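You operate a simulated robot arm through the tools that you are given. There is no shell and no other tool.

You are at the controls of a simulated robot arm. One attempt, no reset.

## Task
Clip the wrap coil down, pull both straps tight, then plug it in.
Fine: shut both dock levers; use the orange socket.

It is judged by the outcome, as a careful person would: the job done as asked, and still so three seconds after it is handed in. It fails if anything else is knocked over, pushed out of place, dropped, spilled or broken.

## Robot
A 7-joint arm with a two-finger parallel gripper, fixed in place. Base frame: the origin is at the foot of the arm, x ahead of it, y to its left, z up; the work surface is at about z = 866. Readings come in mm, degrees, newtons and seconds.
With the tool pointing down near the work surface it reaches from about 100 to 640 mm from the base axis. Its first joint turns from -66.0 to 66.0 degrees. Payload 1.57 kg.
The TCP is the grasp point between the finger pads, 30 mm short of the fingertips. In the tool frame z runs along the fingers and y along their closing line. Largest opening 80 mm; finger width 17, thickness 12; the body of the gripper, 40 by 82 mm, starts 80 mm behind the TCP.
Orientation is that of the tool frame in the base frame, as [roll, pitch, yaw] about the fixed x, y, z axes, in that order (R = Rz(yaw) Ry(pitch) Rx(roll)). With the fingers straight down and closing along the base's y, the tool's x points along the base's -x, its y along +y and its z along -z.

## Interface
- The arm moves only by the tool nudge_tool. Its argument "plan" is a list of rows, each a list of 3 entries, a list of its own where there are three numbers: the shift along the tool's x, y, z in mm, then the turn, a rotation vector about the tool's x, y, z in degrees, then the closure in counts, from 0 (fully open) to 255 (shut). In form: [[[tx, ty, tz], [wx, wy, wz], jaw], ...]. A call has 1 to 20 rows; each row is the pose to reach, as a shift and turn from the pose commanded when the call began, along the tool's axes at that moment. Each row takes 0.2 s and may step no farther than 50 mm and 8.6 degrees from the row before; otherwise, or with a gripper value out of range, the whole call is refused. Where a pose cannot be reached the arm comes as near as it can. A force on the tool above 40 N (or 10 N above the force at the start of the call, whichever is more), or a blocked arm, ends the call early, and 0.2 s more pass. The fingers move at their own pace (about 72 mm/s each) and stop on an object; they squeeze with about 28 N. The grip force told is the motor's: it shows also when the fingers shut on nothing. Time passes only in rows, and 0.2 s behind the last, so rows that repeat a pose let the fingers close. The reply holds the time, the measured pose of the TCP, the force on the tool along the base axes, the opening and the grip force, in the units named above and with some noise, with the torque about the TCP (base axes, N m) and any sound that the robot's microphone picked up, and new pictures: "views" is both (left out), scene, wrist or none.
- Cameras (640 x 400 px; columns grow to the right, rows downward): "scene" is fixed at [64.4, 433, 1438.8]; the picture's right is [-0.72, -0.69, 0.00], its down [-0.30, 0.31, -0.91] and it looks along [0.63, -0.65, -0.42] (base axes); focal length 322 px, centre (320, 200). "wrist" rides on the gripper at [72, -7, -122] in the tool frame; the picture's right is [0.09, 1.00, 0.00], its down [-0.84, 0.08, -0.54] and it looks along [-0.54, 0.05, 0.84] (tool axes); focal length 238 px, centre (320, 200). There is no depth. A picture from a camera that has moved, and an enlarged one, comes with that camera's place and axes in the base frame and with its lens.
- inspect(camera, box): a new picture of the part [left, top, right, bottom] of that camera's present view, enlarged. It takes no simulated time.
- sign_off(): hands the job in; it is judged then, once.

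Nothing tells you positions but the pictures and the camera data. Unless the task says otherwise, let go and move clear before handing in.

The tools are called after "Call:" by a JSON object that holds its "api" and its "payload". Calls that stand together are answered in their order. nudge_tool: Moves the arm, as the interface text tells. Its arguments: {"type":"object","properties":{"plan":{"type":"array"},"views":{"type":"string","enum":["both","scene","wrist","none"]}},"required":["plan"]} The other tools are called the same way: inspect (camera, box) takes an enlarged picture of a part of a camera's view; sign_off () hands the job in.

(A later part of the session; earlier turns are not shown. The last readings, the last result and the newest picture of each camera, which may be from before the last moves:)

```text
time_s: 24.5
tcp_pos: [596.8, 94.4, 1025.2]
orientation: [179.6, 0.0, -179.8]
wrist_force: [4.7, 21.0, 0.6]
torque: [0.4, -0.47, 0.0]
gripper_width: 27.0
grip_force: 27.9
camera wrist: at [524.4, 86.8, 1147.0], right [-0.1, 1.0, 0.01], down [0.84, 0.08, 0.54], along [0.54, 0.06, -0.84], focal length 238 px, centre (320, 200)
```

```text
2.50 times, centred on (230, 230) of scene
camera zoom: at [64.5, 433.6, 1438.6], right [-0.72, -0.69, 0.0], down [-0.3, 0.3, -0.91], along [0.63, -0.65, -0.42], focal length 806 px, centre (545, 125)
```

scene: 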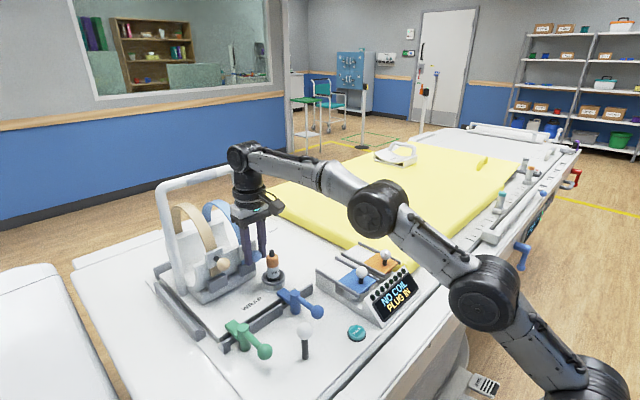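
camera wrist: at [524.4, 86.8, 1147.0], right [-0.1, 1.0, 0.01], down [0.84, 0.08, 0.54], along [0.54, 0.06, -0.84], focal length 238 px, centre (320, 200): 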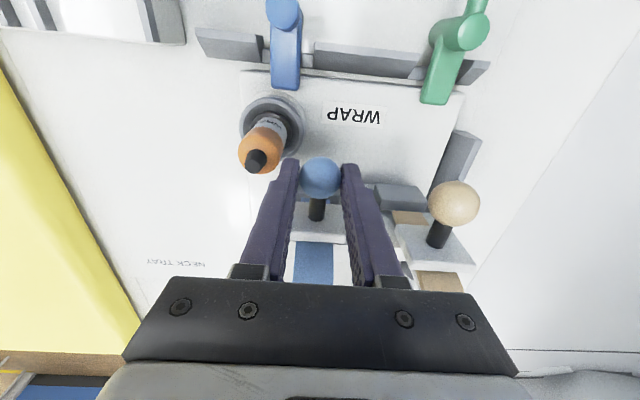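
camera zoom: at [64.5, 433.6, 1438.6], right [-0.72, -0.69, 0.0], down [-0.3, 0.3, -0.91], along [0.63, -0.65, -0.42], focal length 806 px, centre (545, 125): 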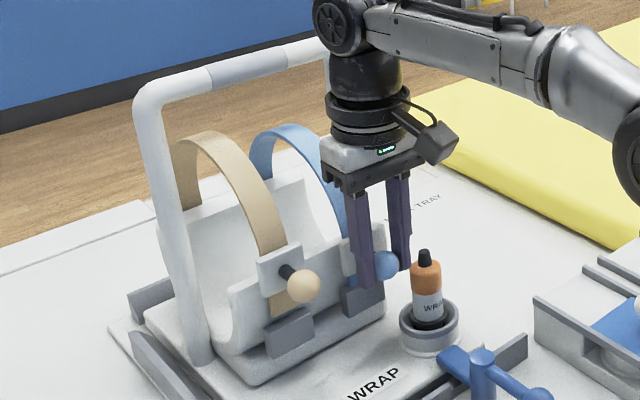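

The strap is sliding down easily (and the arch is tightening); I ease the sideways load and continue down.

Call:
{"api": "nudge_tool", "payload": {"plan": [[[0, 1.5, 3], [0, 0, 0], 220], [[0, 2.5, 7], [0, 0, 0], 220], [[0, 2.5, 11], [0, 0, 0], 220], [[0, 2.5, 15], [0, 0, 0], 220], [[0, 2.5, 19], [0, 0, 0], 220], [[0, 2.5, 23], [0, 0, 0], 220], [[0, 2.5, 27], [0, 0, 0], 220]]}}

Call:
{"api": "inspect", "payload": {"camera": "scene", "box": [150, 150, 310, 310]}}

Call:
{"api": "inspect", "payload": {"camera": "wrist", "box": [200, 120, 520, 290]}}

```text
time_s: 26.1
tcp_pos: [595.2, 94.0, 998.2]
orientation: [179.9, -0.2, -179.9]
wrist_force: [1.6, 9.3, 10.9]
torque: [0.08, 0.03, 0.0]
gripper_width: 27.8
grip_force: 20.6
camera wrist: at [524.2, 87.9, 1118.7], right [-0.09, 1.0, 0.0], down [0.84, 0.08, 0.54], along [0.54, 0.05, -0.84], focal length 238 px, centre (320, 200)
```

scene: 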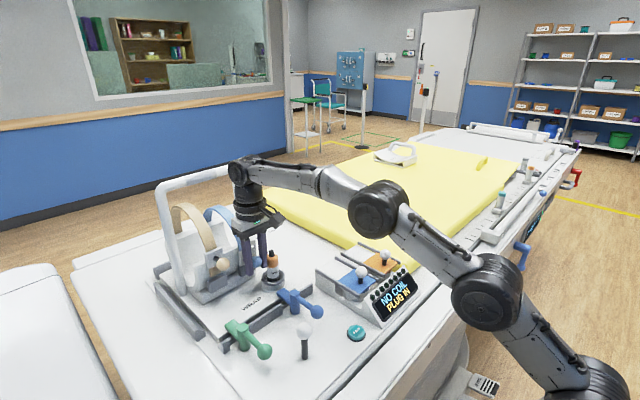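
wrist: 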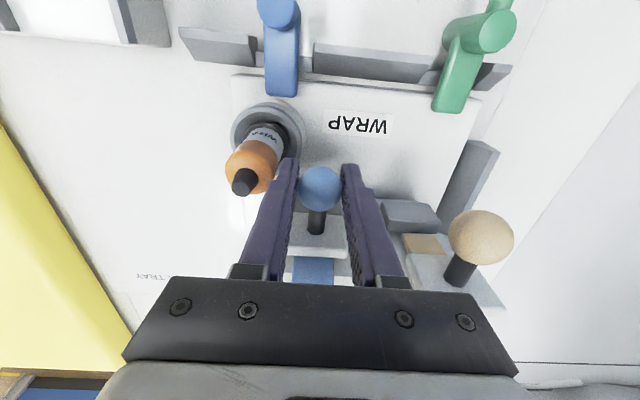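

```text
2.50 times, centred on (230, 230) of scene
camera zoom: at [64.2, 433.2, 1438.7], right [-0.72, -0.69, 0.0], down [-0.29, 0.31, -0.91], along [0.63, -0.65, -0.42], focal length 806 px, centre (545, 125)
```

zoom: 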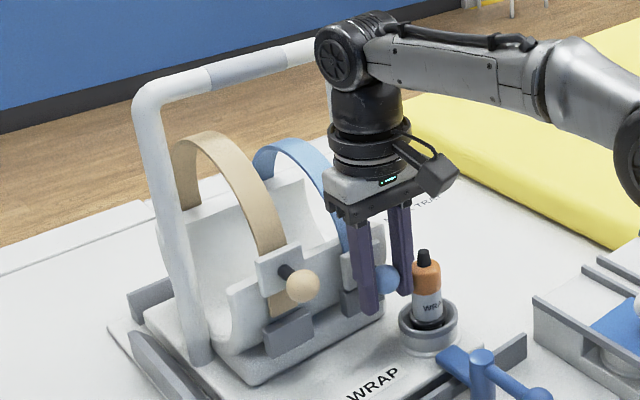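

```text
2.00 times, centred on (360, 205) of wrist
camera zoom: at [524.2, 87.9, 1118.7], right [-0.09, 1.0, 0.0], down [0.84, 0.08, 0.54], along [0.54, 0.05, -0.84], focal length 477 px, centre (240, 190)
```

zoom: 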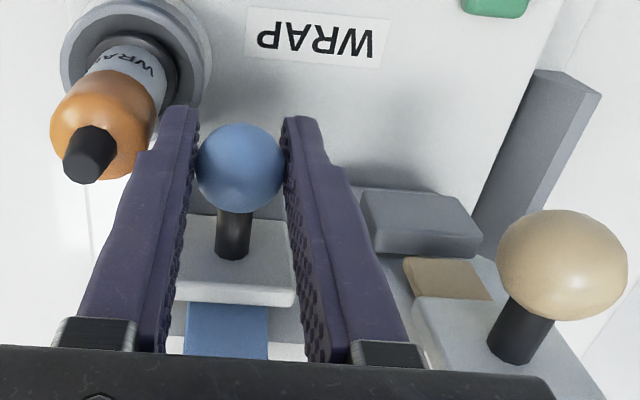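

Resistance is starting. I keep pulling until the stop.

Call:
{"api": "nudge_tool", "payload": {"plan": [[[0, 0, 3], [0, 0, 0], 220], [[0, 0, 6], [0, 0, 0], 220], [[0, 0, 9], [0, 0, 0], 220], [[0, 0, 12], [0, 0, 0], 220]]}}

Call:
{"api": "inspect", "payload": {"camera": "scene", "box": [190, 200, 290, 300]}}

Call:
{"api": "inspect", "payload": {"camera": "wrist", "box": [200, 120, 520, 290]}}

```text
time_s: 27.1
tcp_pos: [597.6, 95.8, 990.5]
orientation: [180.0, 0.5, -179.9]
wrist_force: [-3.1, 5.3, 27.5]
torque: [0.04, 0.14, 0.01]
gripper_width: 27.5
grip_force: 27.8
camera wrist: at [524.0, 87.8, 1112.0], right [-0.09, 1.0, 0.0], down [0.83, 0.08, 0.55], along [0.55, 0.05, -0.84], focal length 238 px, centre (320, 200)
```

scene: 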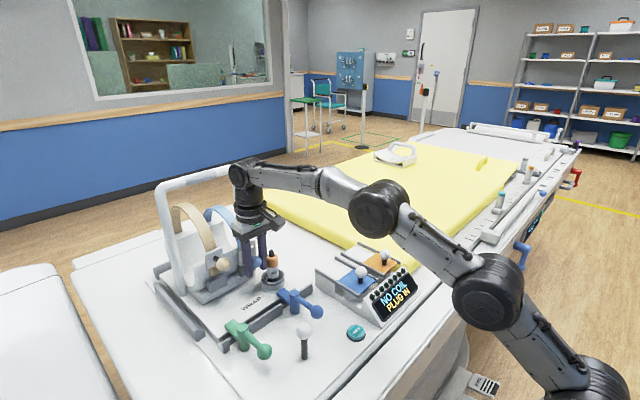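
wrist: 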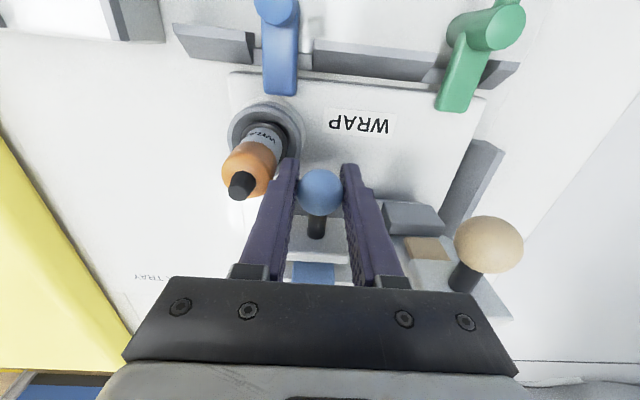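

```text
4.00 times, centred on (240, 250) of scene
camera zoom: at [63.8, 433.0, 1438.8], right [-0.72, -0.69, 0.0], down [-0.29, 0.31, -0.91], along [0.63, -0.65, -0.42], focal length 1289 px, centre (640, 0)
```

zoom: 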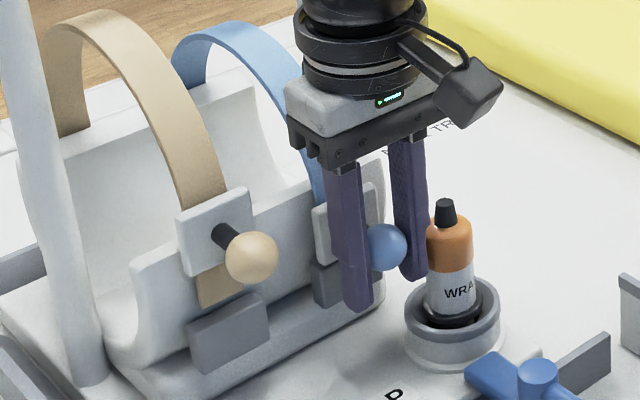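

```text
2.00 times, centred on (360, 205) of wrist
camera zoom: at [524.0, 87.8, 1112.0], right [-0.09, 1.0, 0.0], down [0.83, 0.08, 0.55], along [0.55, 0.05, -0.84], focal length 477 px, centre (240, 190)
```

zoom: 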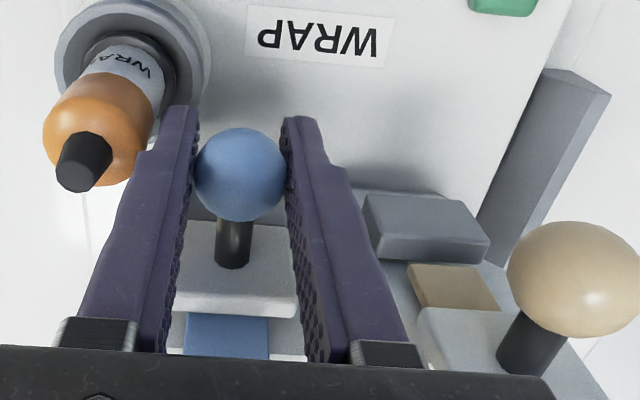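

The pull force rose to 27 N and the ball is slipping in the grip, suggesting the stop. I release and rise to see whether it holds.

Call:
{"api": "nudge_tool", "payload": {"plan": [[[0, 0, -3], [0, 0, 0], 160], [[0, 0, -3], [0, 0, 0], 110], [[0, 0, -30], [0, 0, 0], 96], [[0, 0, -70], [0, 0, 0], 96], [[20, 0, -100], [0, 0, 0], 96]]}}

Call:
{"api": "inspect", "payload": {"camera": "scene", "box": [190, 200, 290, 300]}}

Call:
{"api": "inspect", "payload": {"camera": "wrist", "box": [200, 120, 440, 290]}}

```text
time_s: 28.3
tcp_pos: [578.1, 94.7, 1087.0]
orientation: [179.9, -0.2, -179.8]
wrist_force: [0.6, -0.6, -0.5]
torque: [-0.02, -0.02, -0.02]
gripper_width: 50.0
grip_force: 0.2
camera wrist: at [505.5, 87.9, 1207.8], right [-0.09, 1.0, 0.0], down [0.84, 0.08, 0.54], along [0.54, 0.05, -0.84], focal length 238 px, centre (320, 200)
```

scene: 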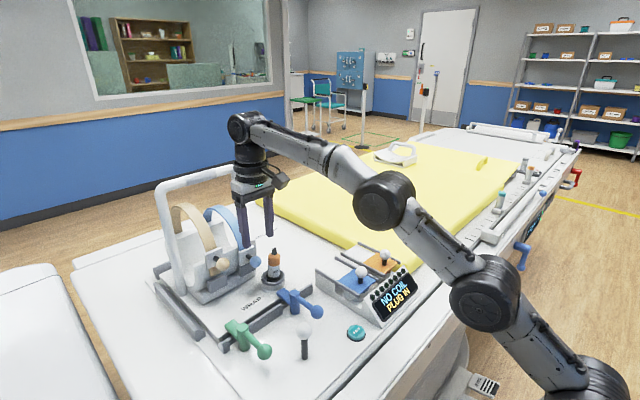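
wrist: 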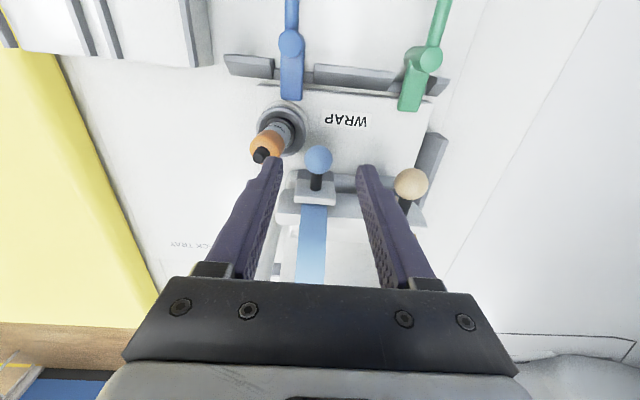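

```text
4.00 times, centred on (240, 250) of scene
camera zoom: at [64.4, 433.0, 1438.8], right [-0.72, -0.69, 0.0], down [-0.3, 0.31, -0.91], along [0.63, -0.65, -0.42], focal length 1289 px, centre (640, 0)
```

zoom: 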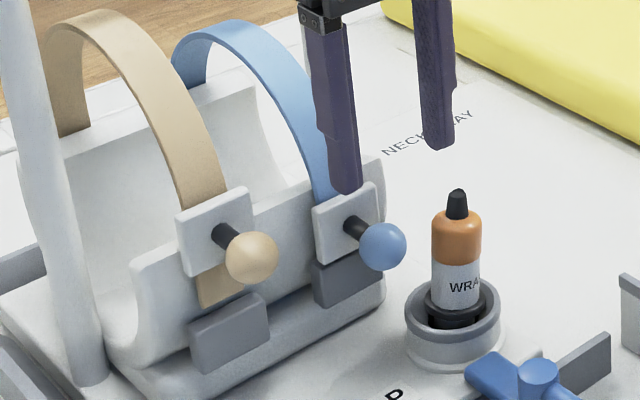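

```text
2.35 times, centred on (320, 205) of wrist
camera zoom: at [505.5, 87.9, 1207.8], right [-0.09, 1.0, 0.0], down [0.84, 0.08, 0.54], along [0.54, 0.05, -0.84], focal length 561 px, centre (320, 188)
```

zoom: 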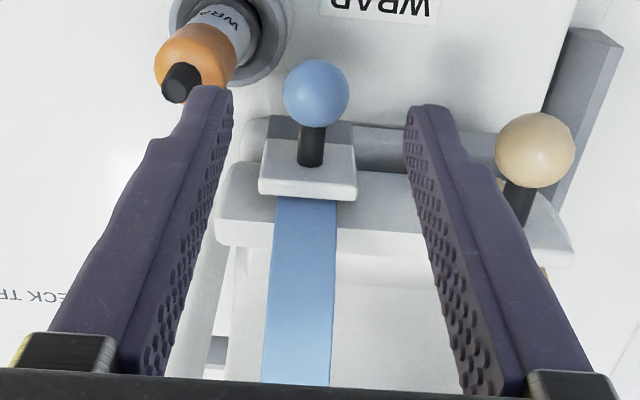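

Call:
{"api": "inspect", "payload": {"camera": "scene", "box": [225, 235, 275, 285]}}

Call:
{"api": "inspect", "payload": {"camera": "wrist", "box": [280, 140, 360, 200]}}

```text
8.00 times, centred on (250, 260) of scene
camera zoom: at [64.4, 433.0, 1438.8], right [-0.72, -0.69, 0.0], down [-0.3, 0.31, -0.91], along [0.63, -0.65, -0.42], focal length 2578 px, centre (880, -280)
```

zoom: 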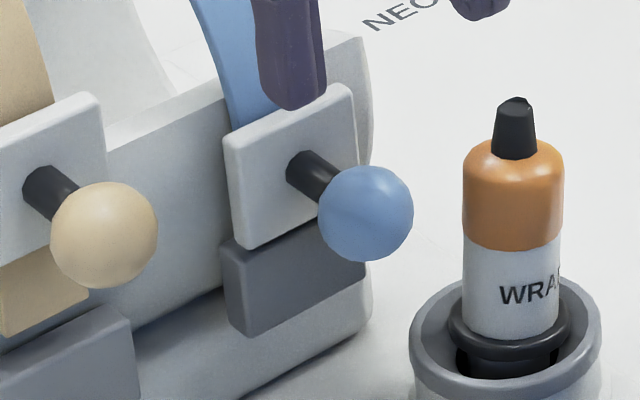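

```text
6.67 times, centred on (320, 170) of wrist
camera zoom: at [505.5, 87.9, 1207.8], right [-0.09, 1.0, 0.0], down [0.84, 0.08, 0.54], along [0.54, 0.05, -0.84], focal length 1589 px, centre (320, 400)
```

zoom: 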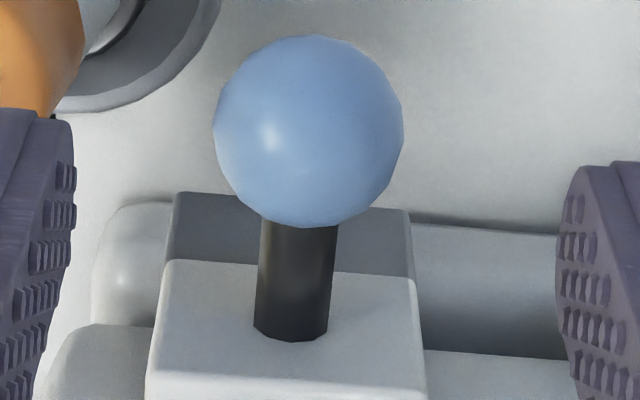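

The blue buckle is seated on its block. The tan knob is at about (597.5, 176, 1028); I'll descend in front of it and approach horizontally.

Call:
{"api": "nudge_tool", "payload": {"plan": [[[26, 30, 0], [0, 0, 0], 96], [[26, 60, 0], [0, 0, 0], 96], [[26, 81, 20], [0, 0, 0], 96], [[26, 81, 46], [0, 0, 0], 96], [[10, 81, 46], [0, 0, 0], 96], [[-8, 81, 46], [0, 0, 0], 96], [[-19, 81, 46], [0, 0, 0], 96]]}}

Call:
{"api": "inspect", "payload": {"camera": "wrist", "box": [200, 120, 440, 290]}}

```text
time_s: 29.9
tcp_pos: [585.8, 173.1, 1037.3]
orientation: [-180.0, -0.2, -179.9]
wrist_force: [-0.1, -1.1, 0.1]
torque: [0.01, 0.01, 0.01]
gripper_width: 49.9
grip_force: 0.0
out of reach, approached as far as the arm can: row 7
camera wrist: at [514.9, 165.7, 1159.0], right [-0.09, 1.0, 0.0], down [0.84, 0.08, 0.54], along [0.54, 0.05, -0.84], focal length 238 px, centre (320, 200)
```

scene: 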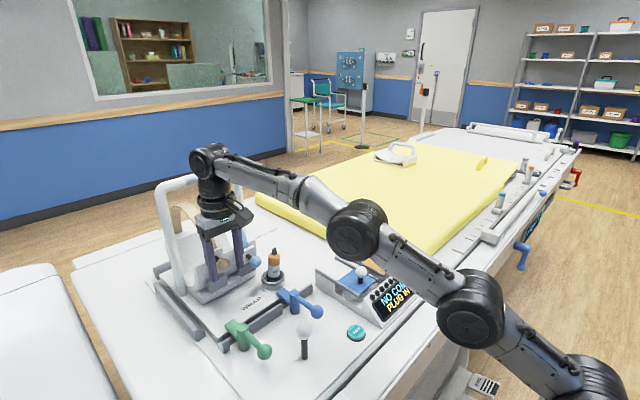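
wrist: 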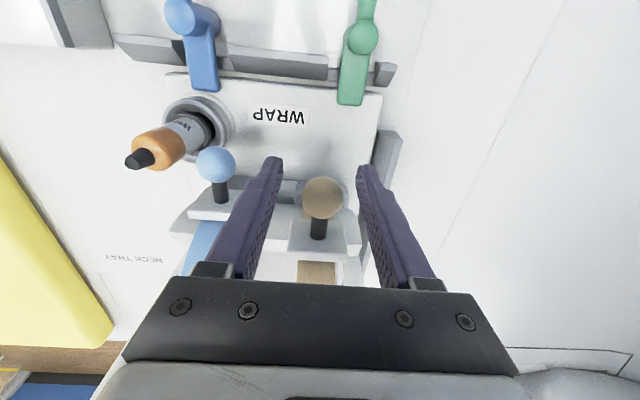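

```text
2.35 times, centred on (320, 205) of wrist
camera zoom: at [514.9, 165.7, 1159.0], right [-0.09, 1.0, 0.0], down [0.84, 0.08, 0.54], along [0.54, 0.05, -0.84], focal length 561 px, centre (320, 188)
```

zoom: 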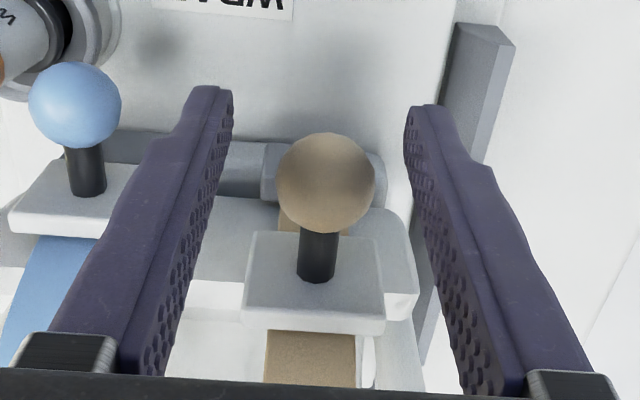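

The arm is at its reach limit about 12 mm short. I'll tilt the tool so the fingertips lean outward, which extends the reach.

Call:
{"api": "nudge_tool", "payload": {"plan": [[[0, 0, 0], [0, -5, 0], 96], [[0, 0, 0], [0, -10, 0], 96], [[0, 0, 0], [0, -15, 0], 96]]}}

Call:
{"api": "inspect", "payload": {"camera": "wrist", "box": [200, 120, 440, 290]}}

Call:
{"api": "inspect", "payload": {"camera": "scene", "box": [170, 180, 290, 300]}}

```text
time_s: 30.7
tcp_pos: [587.8, 174.2, 1037.0]
orientation: [-179.8, 15.0, -179.9]
wrist_force: [-0.6, 0.7, -0.2]
torque: [0.03, -0.01, -0.02]
gripper_width: 50.0
grip_force: 0.1
camera wrist: at [486.0, 166.7, 1135.5], right [-0.09, 1.0, -0.02], down [0.67, 0.08, 0.74], along [0.74, 0.05, -0.67], focal length 238 px, centre (320, 200)
```

scene: 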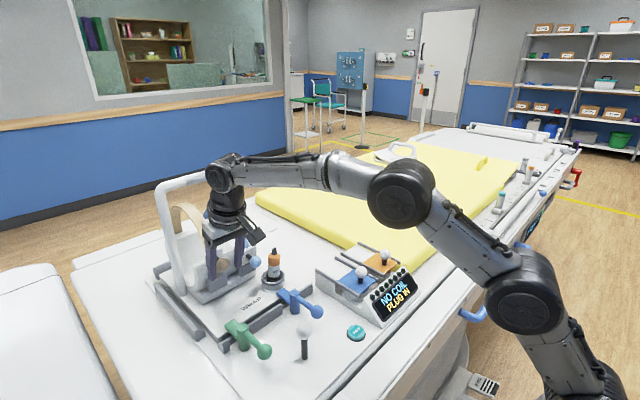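
wrist: 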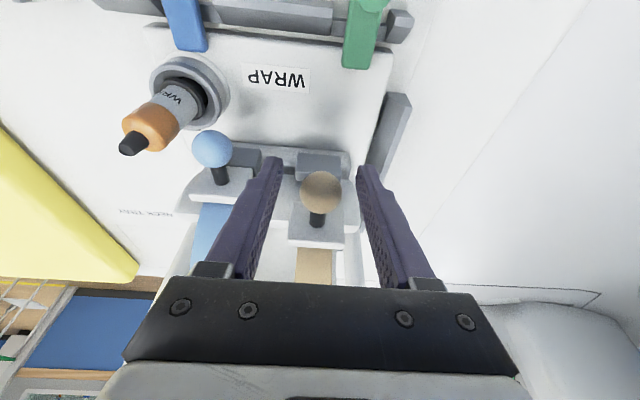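

```text
2.35 times, centred on (320, 205) of wrist
camera zoom: at [486.0, 166.7, 1135.5], right [-0.09, 1.0, -0.02], down [0.67, 0.08, 0.74], along [0.74, 0.05, -0.67], focal length 561 px, centre (320, 188)
```

zoom: 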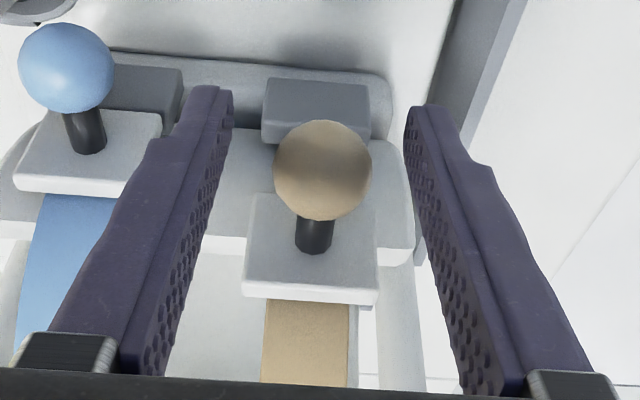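

```text
3.33 times, centred on (230, 240) of scene
camera zoom: at [64.4, 433.0, 1438.8], right [-0.72, -0.69, 0.0], down [-0.3, 0.31, -0.91], along [0.63, -0.65, -0.42], focal length 1074 px, centre (620, 67)
```

zoom: 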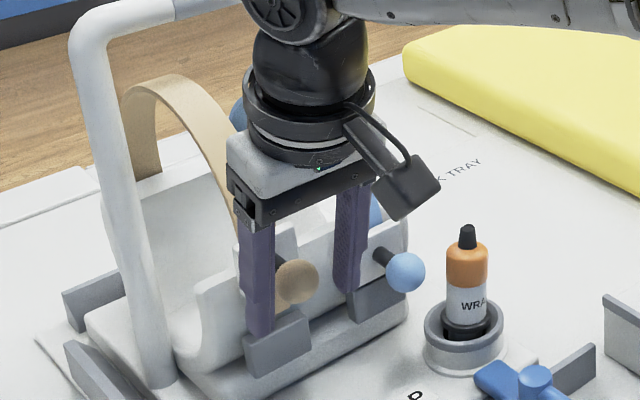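

Now the ball is on the gripper axis but about 10 mm ahead. I move in and close on it.

Call:
{"api": "nudge_tool", "payload": {"plan": [[[-3.5, 0.8, 1.5], [0, 0, 0], 96], [[-7, 0.8, 3.1], [0, 0, 0], 96], [[-7, 0.8, 3.1], [0, 0, 0], 180], [[-7, 0.8, 3.1], [0, 0, 0], 230], [[-7, 0.8, 3.1], [0, 0, 0], 230]]}}

Call:
{"api": "inspect", "payload": {"camera": "wrist", "box": [200, 120, 440, 290]}}

```text
time_s: 31.9
tcp_pos: [596.2, 175.3, 1036.4]
orientation: [179.9, 15.0, -179.8]
wrist_force: [2.2, 7.8, -0.5]
torque: [0.07, -0.11, 0.07]
gripper_width: 27.0
grip_force: 28.2
camera wrist: at [494.1, 167.6, 1134.8], right [-0.09, 1.0, -0.02], down [0.67, 0.08, 0.74], along [0.74, 0.05, -0.67], focal length 238 px, centre (320, 200)
```

scene: 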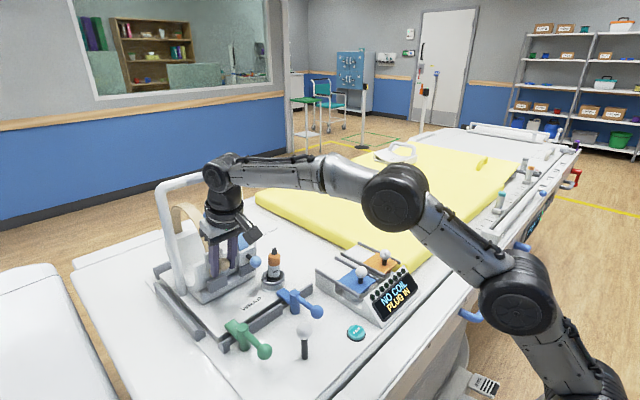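
wrist: 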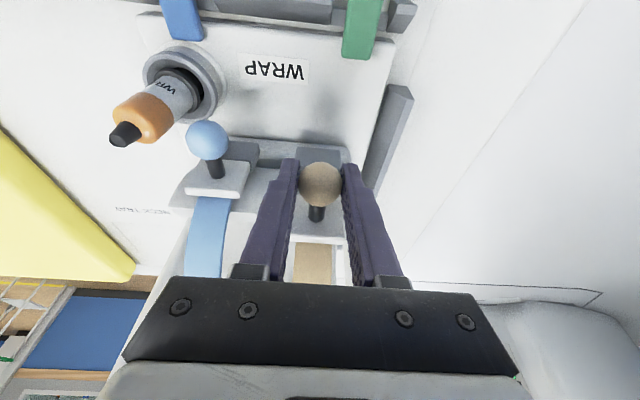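

```text
2.35 times, centred on (320, 205) of wrist
camera zoom: at [494.1, 167.6, 1134.8], right [-0.09, 1.0, -0.02], down [0.67, 0.08, 0.74], along [0.74, 0.05, -0.67], focal length 561 px, centre (320, 188)
```

zoom: 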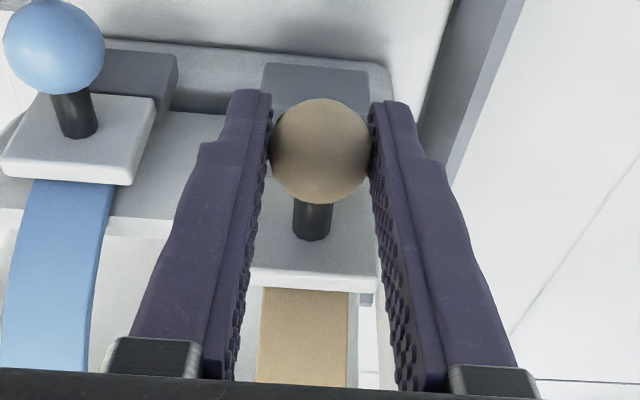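

Gripped. I pull the tan strap straight down in small steps until it meets its stop.

Call:
{"api": "nudge_tool", "payload": {"plan": [[[1, 0.5, 3.9], [0, 0, 0], 230], [[2.1, 0.8, 7.7], [0, 0, 0], 230], [[3.1, 0.8, 11.6], [0, 0, 0], 230], [[4.1, 0.8, 15.5], [0, 0, 0], 230], [[5.2, 0.8, 19.3], [0, 0, 0], 230], [[6.2, 0.8, 23.2], [0, 0, 0], 230], [[7.3, 0.8, 27], [0, 0, 0], 230], [[8.3, 0.8, 30.9], [0, 0, 0], 230], [[9.3, 0.8, 34.8], [0, 0, 0], 230], [[10.4, 0.8, 38.6], [0, 0, 0], 230], [[11.4, 0.8, 42.5], [0, 0, 0], 230]]}}

Call:
{"api": "inspect", "payload": {"camera": "scene", "box": [170, 200, 290, 300]}}

Call:
{"api": "inspect", "payload": {"camera": "wrist", "box": [200, 120, 440, 290]}}

```text
time_s: 34.3
tcp_pos: [596.8, 175.3, 997.5]
orientation: [179.8, 15.7, -179.9]
wrist_force: [-6.6, 1.6, 25.4]
torque: [0.05, -0.02, 0.0]
gripper_width: 27.5
grip_force: 27.8
camera wrist: at [493.6, 167.7, 1095.6], right [-0.09, 1.0, -0.02], down [0.66, 0.08, 0.75], along [0.75, 0.05, -0.66], focal length 238 px, centre (320, 200)
```

scene: 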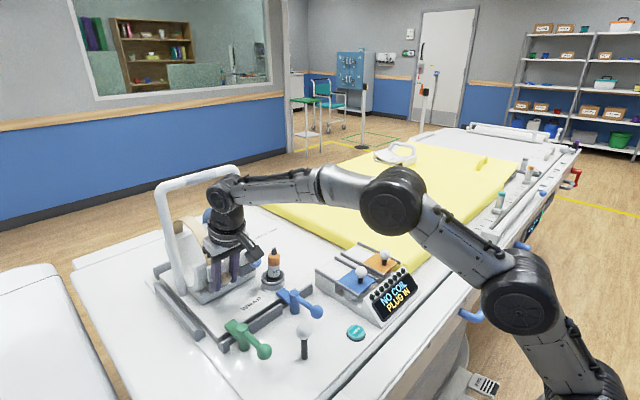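
wrist: 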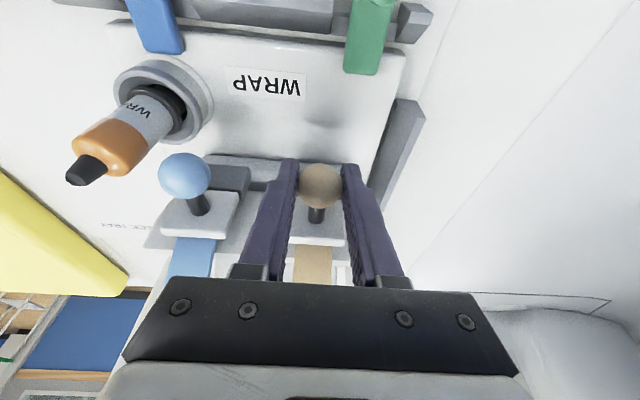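

```text
4.00 times, centred on (230, 250) of scene
camera zoom: at [63.7, 432.9, 1438.9], right [-0.72, -0.69, 0.0], down [-0.29, 0.31, -0.91], along [0.63, -0.65, -0.42], focal length 1289 px, centre (680, 0)
```

zoom: 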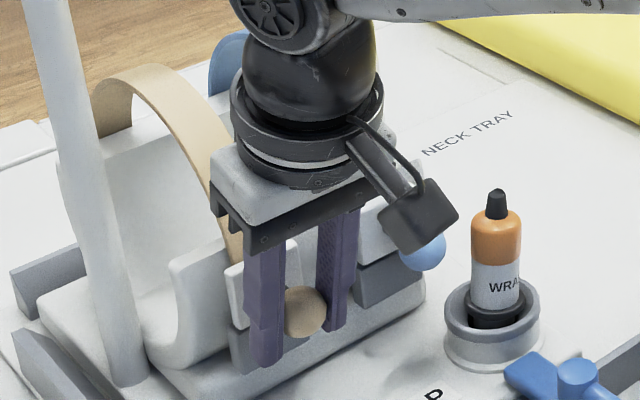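

```text
2.35 times, centred on (320, 205) of wrist
camera zoom: at [493.6, 167.7, 1095.6], right [-0.09, 1.0, -0.02], down [0.66, 0.08, 0.75], along [0.75, 0.05, -0.66], focal length 561 px, centre (320, 188)
```

zoom: 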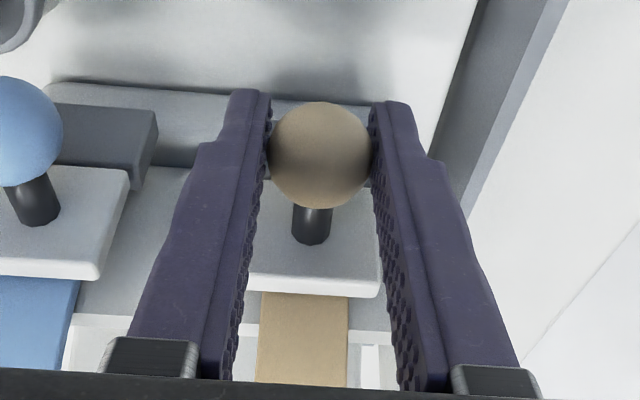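

The force rose to about 25 N after about 39 mm, the same as blue. I release, back away toward -x and up, and check.

Call:
{"api": "nudge_tool", "payload": {"plan": [[[0, 0, -3], [0, 0, 0], 150], [[0, 0, -3], [0, 0, 0], 100], [[15, 0, -5], [0, 0, 0], 90], [[40, 0, -10], [0, 0, 0], 90], [[50, 0, -50], [0, 5, 0], 90], [[50, 0, -90], [0, 10, 0], 90], [[50, 0, -120], [0, 15, 0], 90]]}}

Call:
{"api": "inspect", "payload": {"camera": "scene", "box": [170, 200, 290, 300]}}

Call:
{"api": "inspect", "payload": {"camera": "wrist", "box": [200, 100, 440, 290]}}

```text
time_s: 35.9
tcp_pos: [516.8, 175.8, 1098.3]
orientation: [-180.0, -0.1, -179.9]
wrist_force: [0.5, 0.8, 0.0]
torque: [-0.01, 0.02, -0.02]
gripper_width: 52.1
grip_force: 0.1
camera wrist: at [444.1, 167.9, 1219.3], right [-0.09, 1.0, 0.0], down [0.84, 0.08, 0.54], along [0.54, 0.05, -0.84], focal length 238 px, centre (320, 200)
```

scene: 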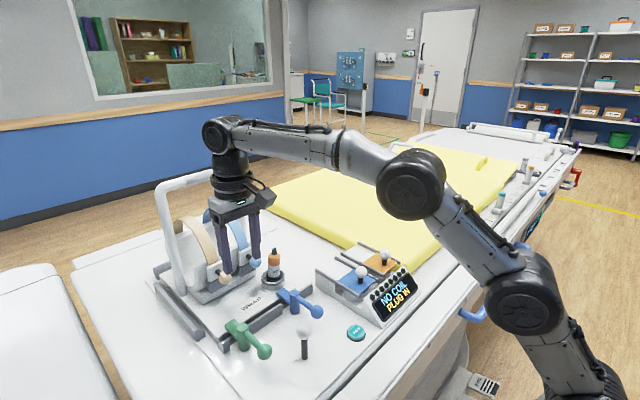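
wrist: 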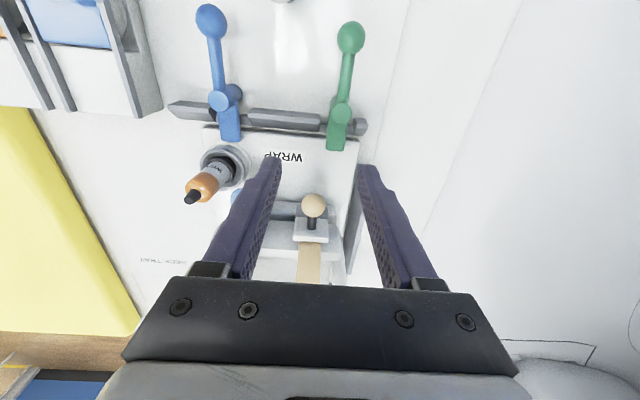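

```text
4.00 times, centred on (230, 250) of scene
camera zoom: at [64.4, 433.0, 1438.8], right [-0.72, -0.69, 0.0], down [-0.3, 0.31, -0.91], along [0.63, -0.65, -0.42], focal length 1289 px, centre (680, 0)
```

zoom: 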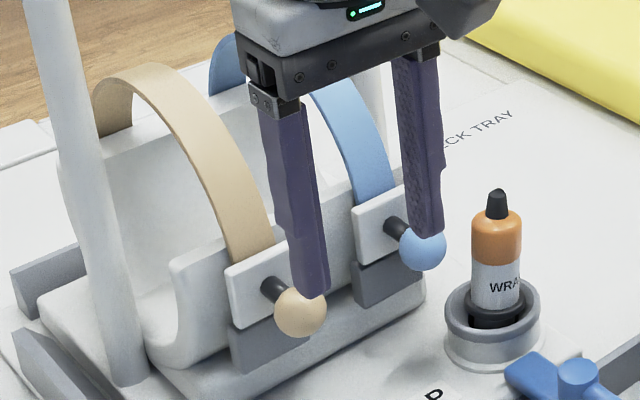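

```text
2.11 times, centred on (320, 195) of wrist
camera zoom: at [444.1, 167.9, 1219.3], right [-0.09, 1.0, 0.0], down [0.84, 0.08, 0.54], along [0.54, 0.05, -0.84], focal length 502 px, centre (320, 210)
```

zoom: 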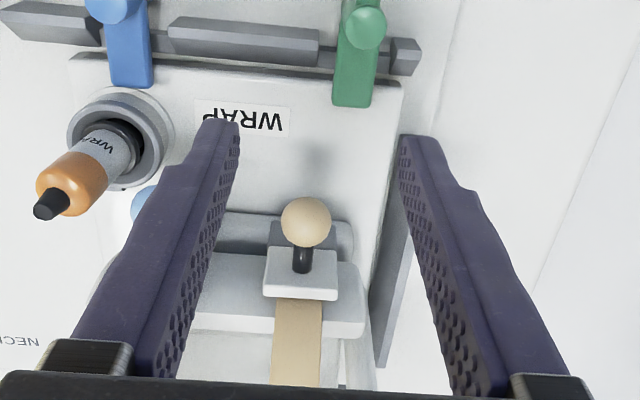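

Both straps are seated tight. Next, I open the orange socket's sliding cover: its knob is near (415, -169, 973), and I'll hover above it first.

Call:
{"api": "nudge_tool", "payload": {"plan": [[[12, -43, 0], [0, 0, 0], 60], [[25, -86, 0], [0, 0, 0], 60], [[38, -129, 0], [0, 0, 0], 60], [[51, -172, 0], [0, 0, 0], 60], [[64, -215, 0], [0, 0, 0], 60], [[77, -258, 0], [0, 0, 0], 60], [[90, -301, 10], [0, 0, 0], 60], [[101.8, -345, 28], [0, 0, 0], 60]]}}

Call:
{"api": "inspect", "payload": {"camera": "wrist", "box": [200, 60, 480, 290]}}

Call:
{"api": "inspect", "payload": {"camera": "scene", "box": [300, 220, 440, 340]}}

```text
time_s: 37.7
tcp_pos: [416.1, -169.9, 1068.7]
orientation: [-180.0, -0.1, -179.8]
wrist_force: [0.4, 0.1, 0.7]
torque: [0.03, -0.01, 0.0]
gripper_width: 61.1
grip_force: 0.1
camera wrist: at [342.9, -177.2, 1189.5], right [-0.1, 1.0, 0.0], down [0.84, 0.08, 0.54], along [0.54, 0.05, -0.84], focal length 238 px, centre (320, 200)
```

scene: 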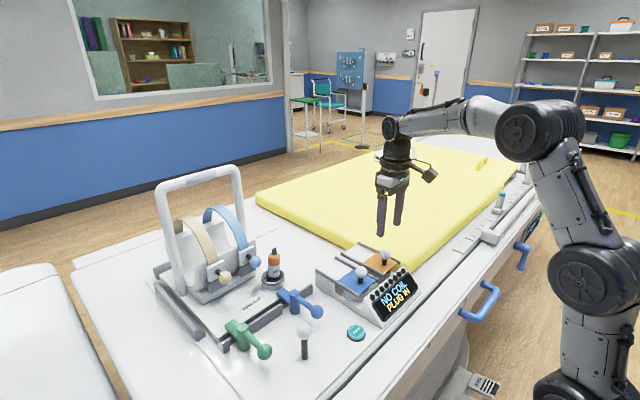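
wrist: 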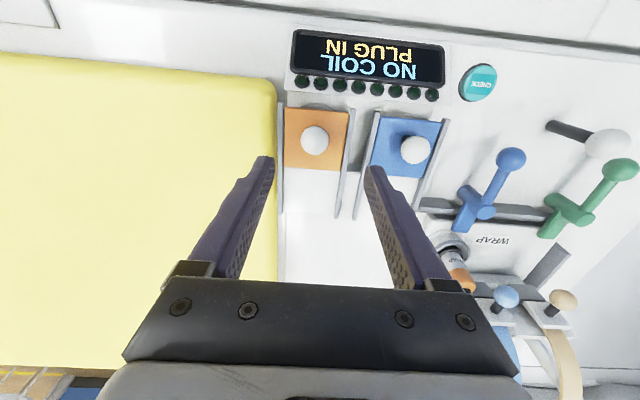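

```text
1.74 times, centred on (340, 175) of wrist
camera zoom: at [342.9, -177.2, 1189.5], right [-0.1, 1.0, 0.0], down [0.84, 0.08, 0.54], along [0.54, 0.05, -0.84], focal length 414 px, centre (285, 244)
```

zoom: 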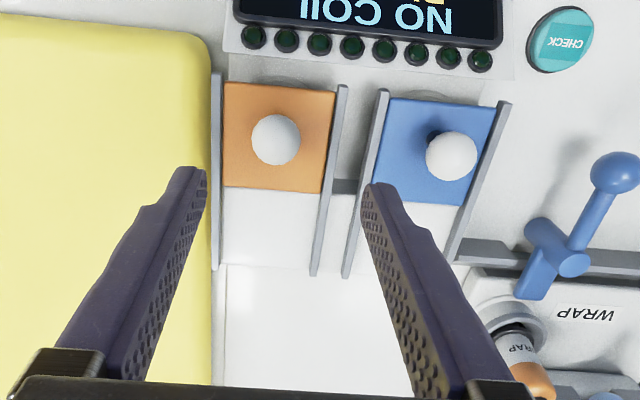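

```text
3.33 times, centred on (370, 280) of scene
camera zoom: at [64.4, 433.0, 1438.8], right [-0.72, -0.69, 0.0], down [-0.3, 0.31, -0.91], along [0.63, -0.65, -0.42], focal length 1074 px, centre (153, -67)
```

zoom: 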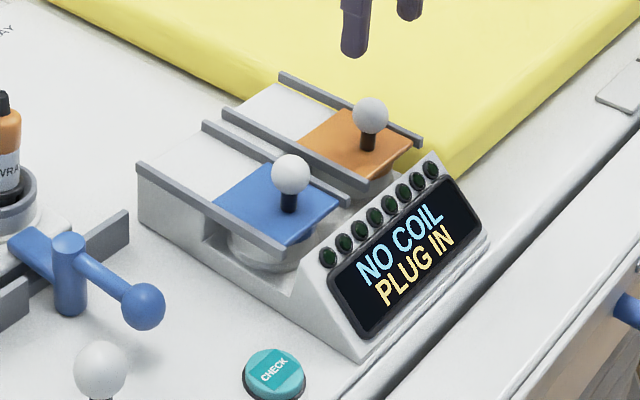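

The orange knob is at about (419, -174, 967). I descend and grip it above the cover plate.

Call:
{"api": "nudge_tool", "payload": {"plan": [[[-3, -4.6, 30], [0, 0, 0], 96], [[-3, -4.6, 60], [0, 0, 0], 96], [[-3, -4.6, 78], [0, 0, 0], 96], [[-3, -4.6, 87], [0, 0, 0], 96], [[-3, -4.6, 87], [0, 0, 0], 180], [[-3, -4.6, 87], [0, 0, 0], 220], [[-3, -4.6, 87], [0, 0, 0], 220]]}}

Call:
{"api": "inspect", "payload": {"camera": "wrist", "box": [200, 100, 440, 290]}}

```text
time_s: 39.3
tcp_pos: [419.3, -174.7, 979.9]
orientation: [179.9, -0.1, -179.8]
wrist_force: [-1.4, 5.6, -1.6]
torque: [0.15, -0.2, 0.03]
gripper_width: 27.2
grip_force: 37.1
camera wrist: at [346.2, -181.9, 1102.0], right [-0.09, 1.0, 0.0], down [0.84, 0.08, 0.54], along [0.54, 0.05, -0.84], focal length 238 px, centre (320, 200)
```

scene: 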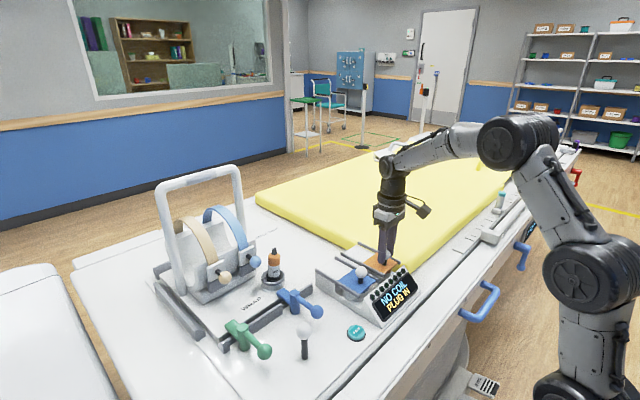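
wrist: 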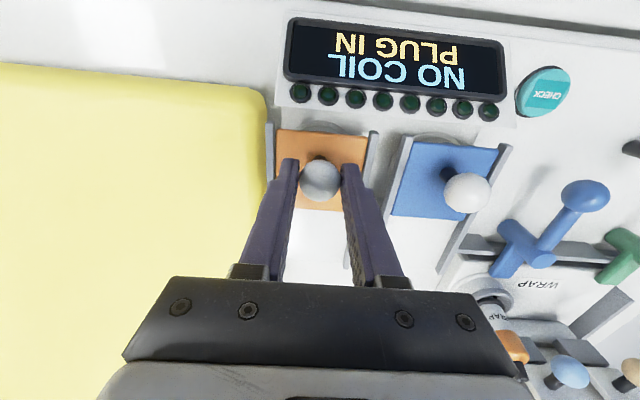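

```text
2.11 times, centred on (320, 195) of wrist
camera zoom: at [346.2, -181.9, 1102.0], right [-0.09, 1.0, 0.0], down [0.84, 0.08, 0.54], along [0.54, 0.05, -0.84], focal length 502 px, centre (320, 210)
```

zoom: 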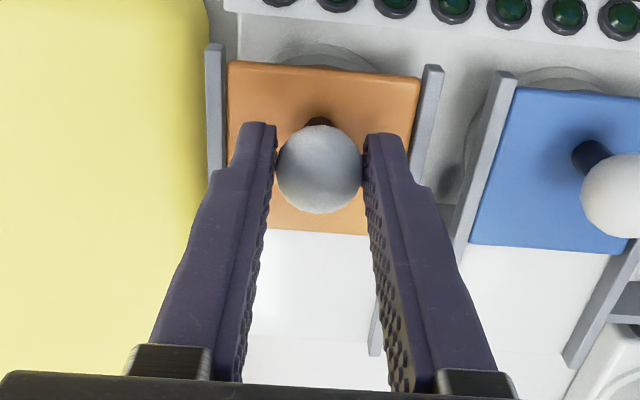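

Gripped. I slide the cover away from the display (+x) in small steps.

Call:
{"api": "nudge_tool", "payload": {"plan": [[[-6, 0.5, 0], [0, 0, 0], 220], [[-12, 0.5, 0], [0, 0, 0], 220], [[-18, 0.5, 0], [0, 0, 0], 220], [[-24, 0.5, 0], [0, 0, 0], 220], [[-30, 0.5, 0], [0, 0, 0], 220]]}}

Call:
{"api": "inspect", "payload": {"camera": "wrist", "box": [200, 100, 440, 290]}}

```text
time_s: 40.5
tcp_pos: [447.3, -173.6, 980.4]
orientation: [179.9, -0.2, -179.9]
wrist_force: [-0.8, 14.4, 1.8]
torque: [0.32, 0.37, 0.09]
gripper_width: 27.4
grip_force: 37.8
camera wrist: at [375.3, -181.9, 1102.0], right [-0.09, 1.0, 0.0], down [0.84, 0.08, 0.54], along [0.54, 0.05, -0.84], focal length 238 px, centre (320, 200)
```

scene: 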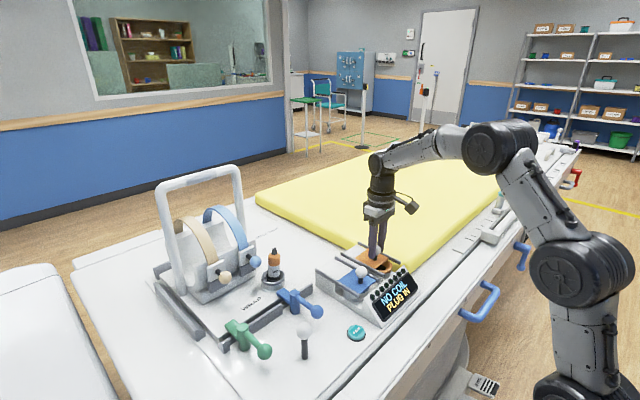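
wrist: 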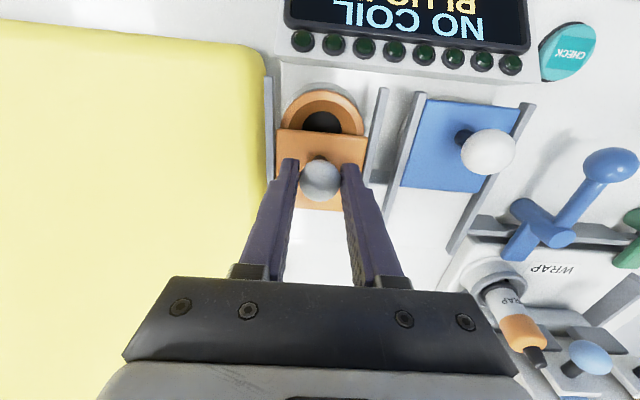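

```text
2.11 times, centred on (320, 195) of wrist
camera zoom: at [375.3, -181.9, 1102.0], right [-0.09, 1.0, 0.0], down [0.84, 0.08, 0.54], along [0.54, 0.05, -0.84], focal length 502 px, centre (320, 210)
```

zoom: 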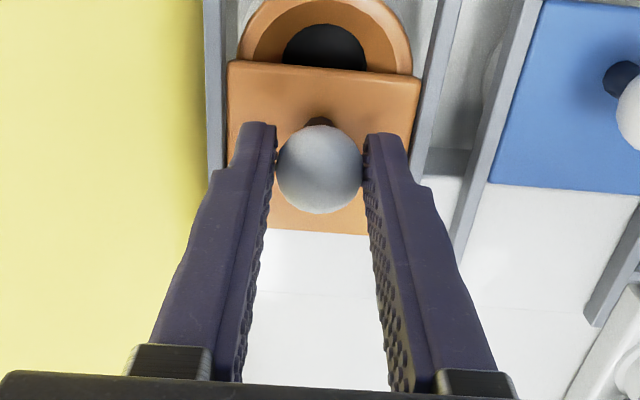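

The orange socket is being uncovered. I continue to the end of the slide, easing the sideways load.

Call:
{"api": "nudge_tool", "payload": {"plan": [[[-6, 1, 0], [0, 0, 0], 220], [[-12, 2, 0], [0, 0, 0], 220], [[-18, 2, 0], [0, 0, 0], 220], [[-24, 2, 0], [0, 0, 0], 220], [[-30, 2, 0], [0, 0, 0], 220], [[-34, 2, 0], [0, 0, 0], 220], [[-38, 2, 0], [0, 0, 0], 220], [[-42, 2, 0], [0, 0, 0], 220]]}}

Call:
{"api": "inspect", "payload": {"camera": "wrist", "box": [200, 40, 440, 290]}}

```text
time_s: 42.3
tcp_pos: [487.4, -173.2, 980.5]
orientation: [180.0, -0.4, 179.9]
wrist_force: [-16.8, -11.0, 2.4]
torque: [-0.21, -0.54, -0.09]
gripper_width: 27.6
grip_force: 38.1
camera wrist: at [415.8, -180.2, 1102.4], right [-0.09, 1.0, 0.0], down [0.84, 0.08, 0.54], along [0.53, 0.05, -0.84], focal length 238 px, centre (320, 200)
```

scene: 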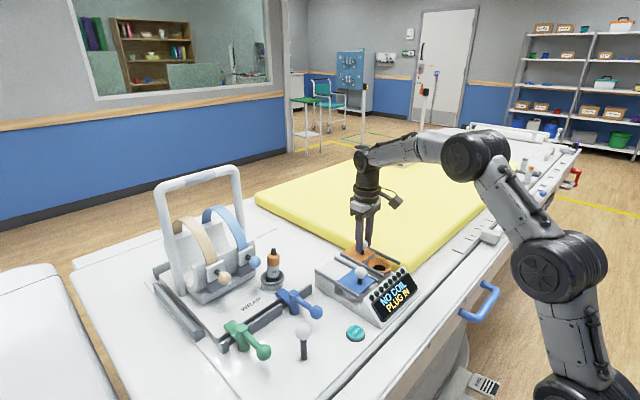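
wrist: 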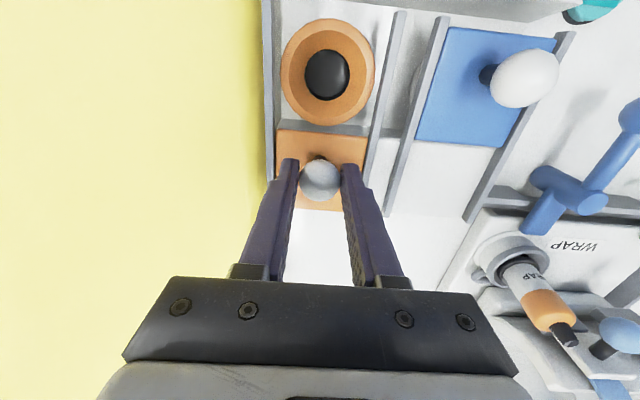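

```text
1.60 times, centred on (320, 165) of wrist
camera zoom: at [415.8, -180.2, 1102.4], right [-0.09, 1.0, 0.0], down [0.84, 0.08, 0.54], along [0.53, 0.05, -0.84], focal length 381 px, centre (320, 256)
```

zoom: 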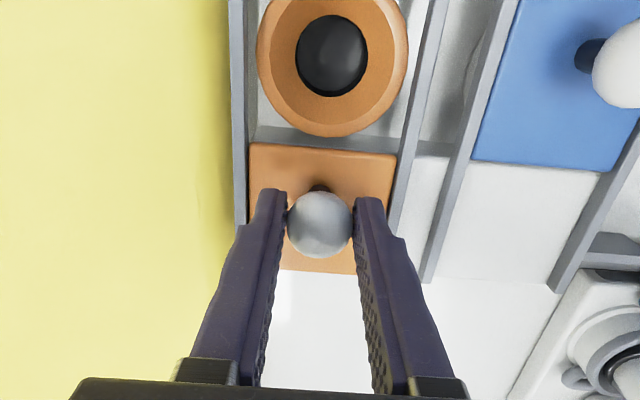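

The cover is fully open against its end, with the orange socket exposed at about (429, -174). I release the knob and rise for a look at the socket.

Call:
{"api": "nudge_tool", "payload": {"plan": [[[3, -1, 0], [0, 0, 0], 150], [[3, -1, 0], [0, 0, 0], 96], [[3, -1, -40], [0, 0, 0], 96], [[33, -1, -75], [0, 0, 0], 60], [[60, -1, -100], [0, 0, 0], 0]]}}

Call:
{"api": "inspect", "payload": {"camera": "wrist", "box": [240, 60, 400, 200]}}

Call:
{"api": "inspect", "payload": {"camera": "scene", "box": [310, 225, 430, 325]}}

```text
time_s: 43.5
tcp_pos: [426.7, -173.2, 1079.7]
orientation: [180.0, -0.1, -179.9]
wrist_force: [0.6, 0.1, -1.1]
torque: [0.0, -0.05, 0.02]
gripper_width: 79.9
grip_force: 0.1
camera wrist: at [355.4, -180.2, 1201.4], right [-0.09, 1.0, 0.0], down [0.84, 0.08, 0.54], along [0.54, 0.05, -0.84], focal length 238 px, centre (320, 200)
```

scene: 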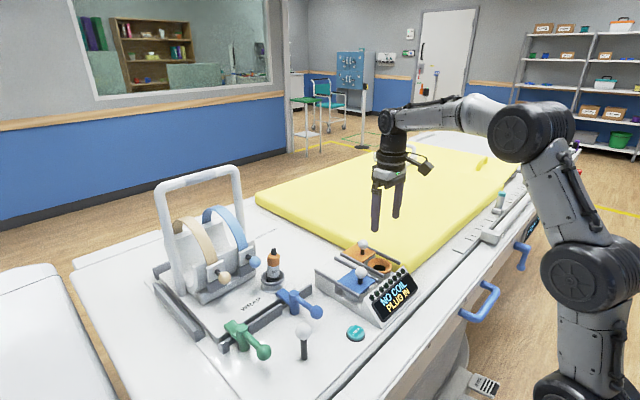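
wrist: 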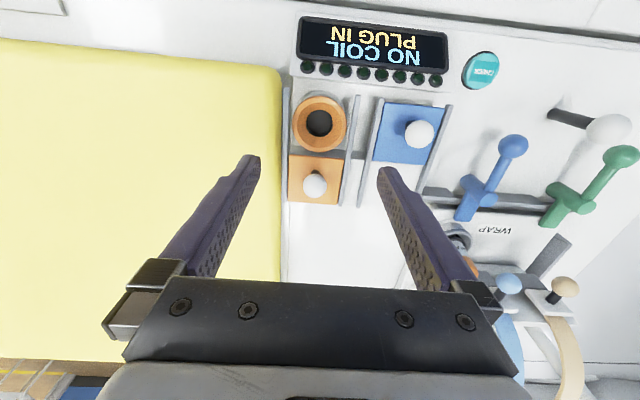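

```text
2.86 times, centred on (320, 130) of wrist
camera zoom: at [355.4, -180.2, 1201.4], right [-0.09, 1.0, 0.0], down [0.84, 0.08, 0.54], along [0.54, 0.05, -0.84], focal length 681 px, centre (320, 400)
```

zoom: 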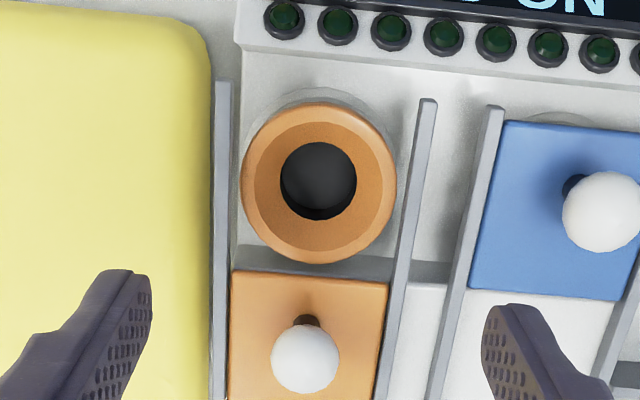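

```text
4.00 times, centred on (370, 275) of scene
camera zoom: at [64.4, 433.0, 1438.8], right [-0.72, -0.69, 0.0], down [-0.3, 0.31, -0.91], along [0.63, -0.65, -0.42], focal length 1289 px, centre (120, -100)
```

zoom: 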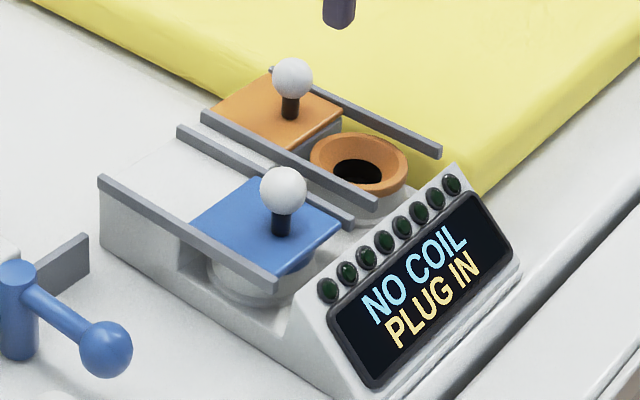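

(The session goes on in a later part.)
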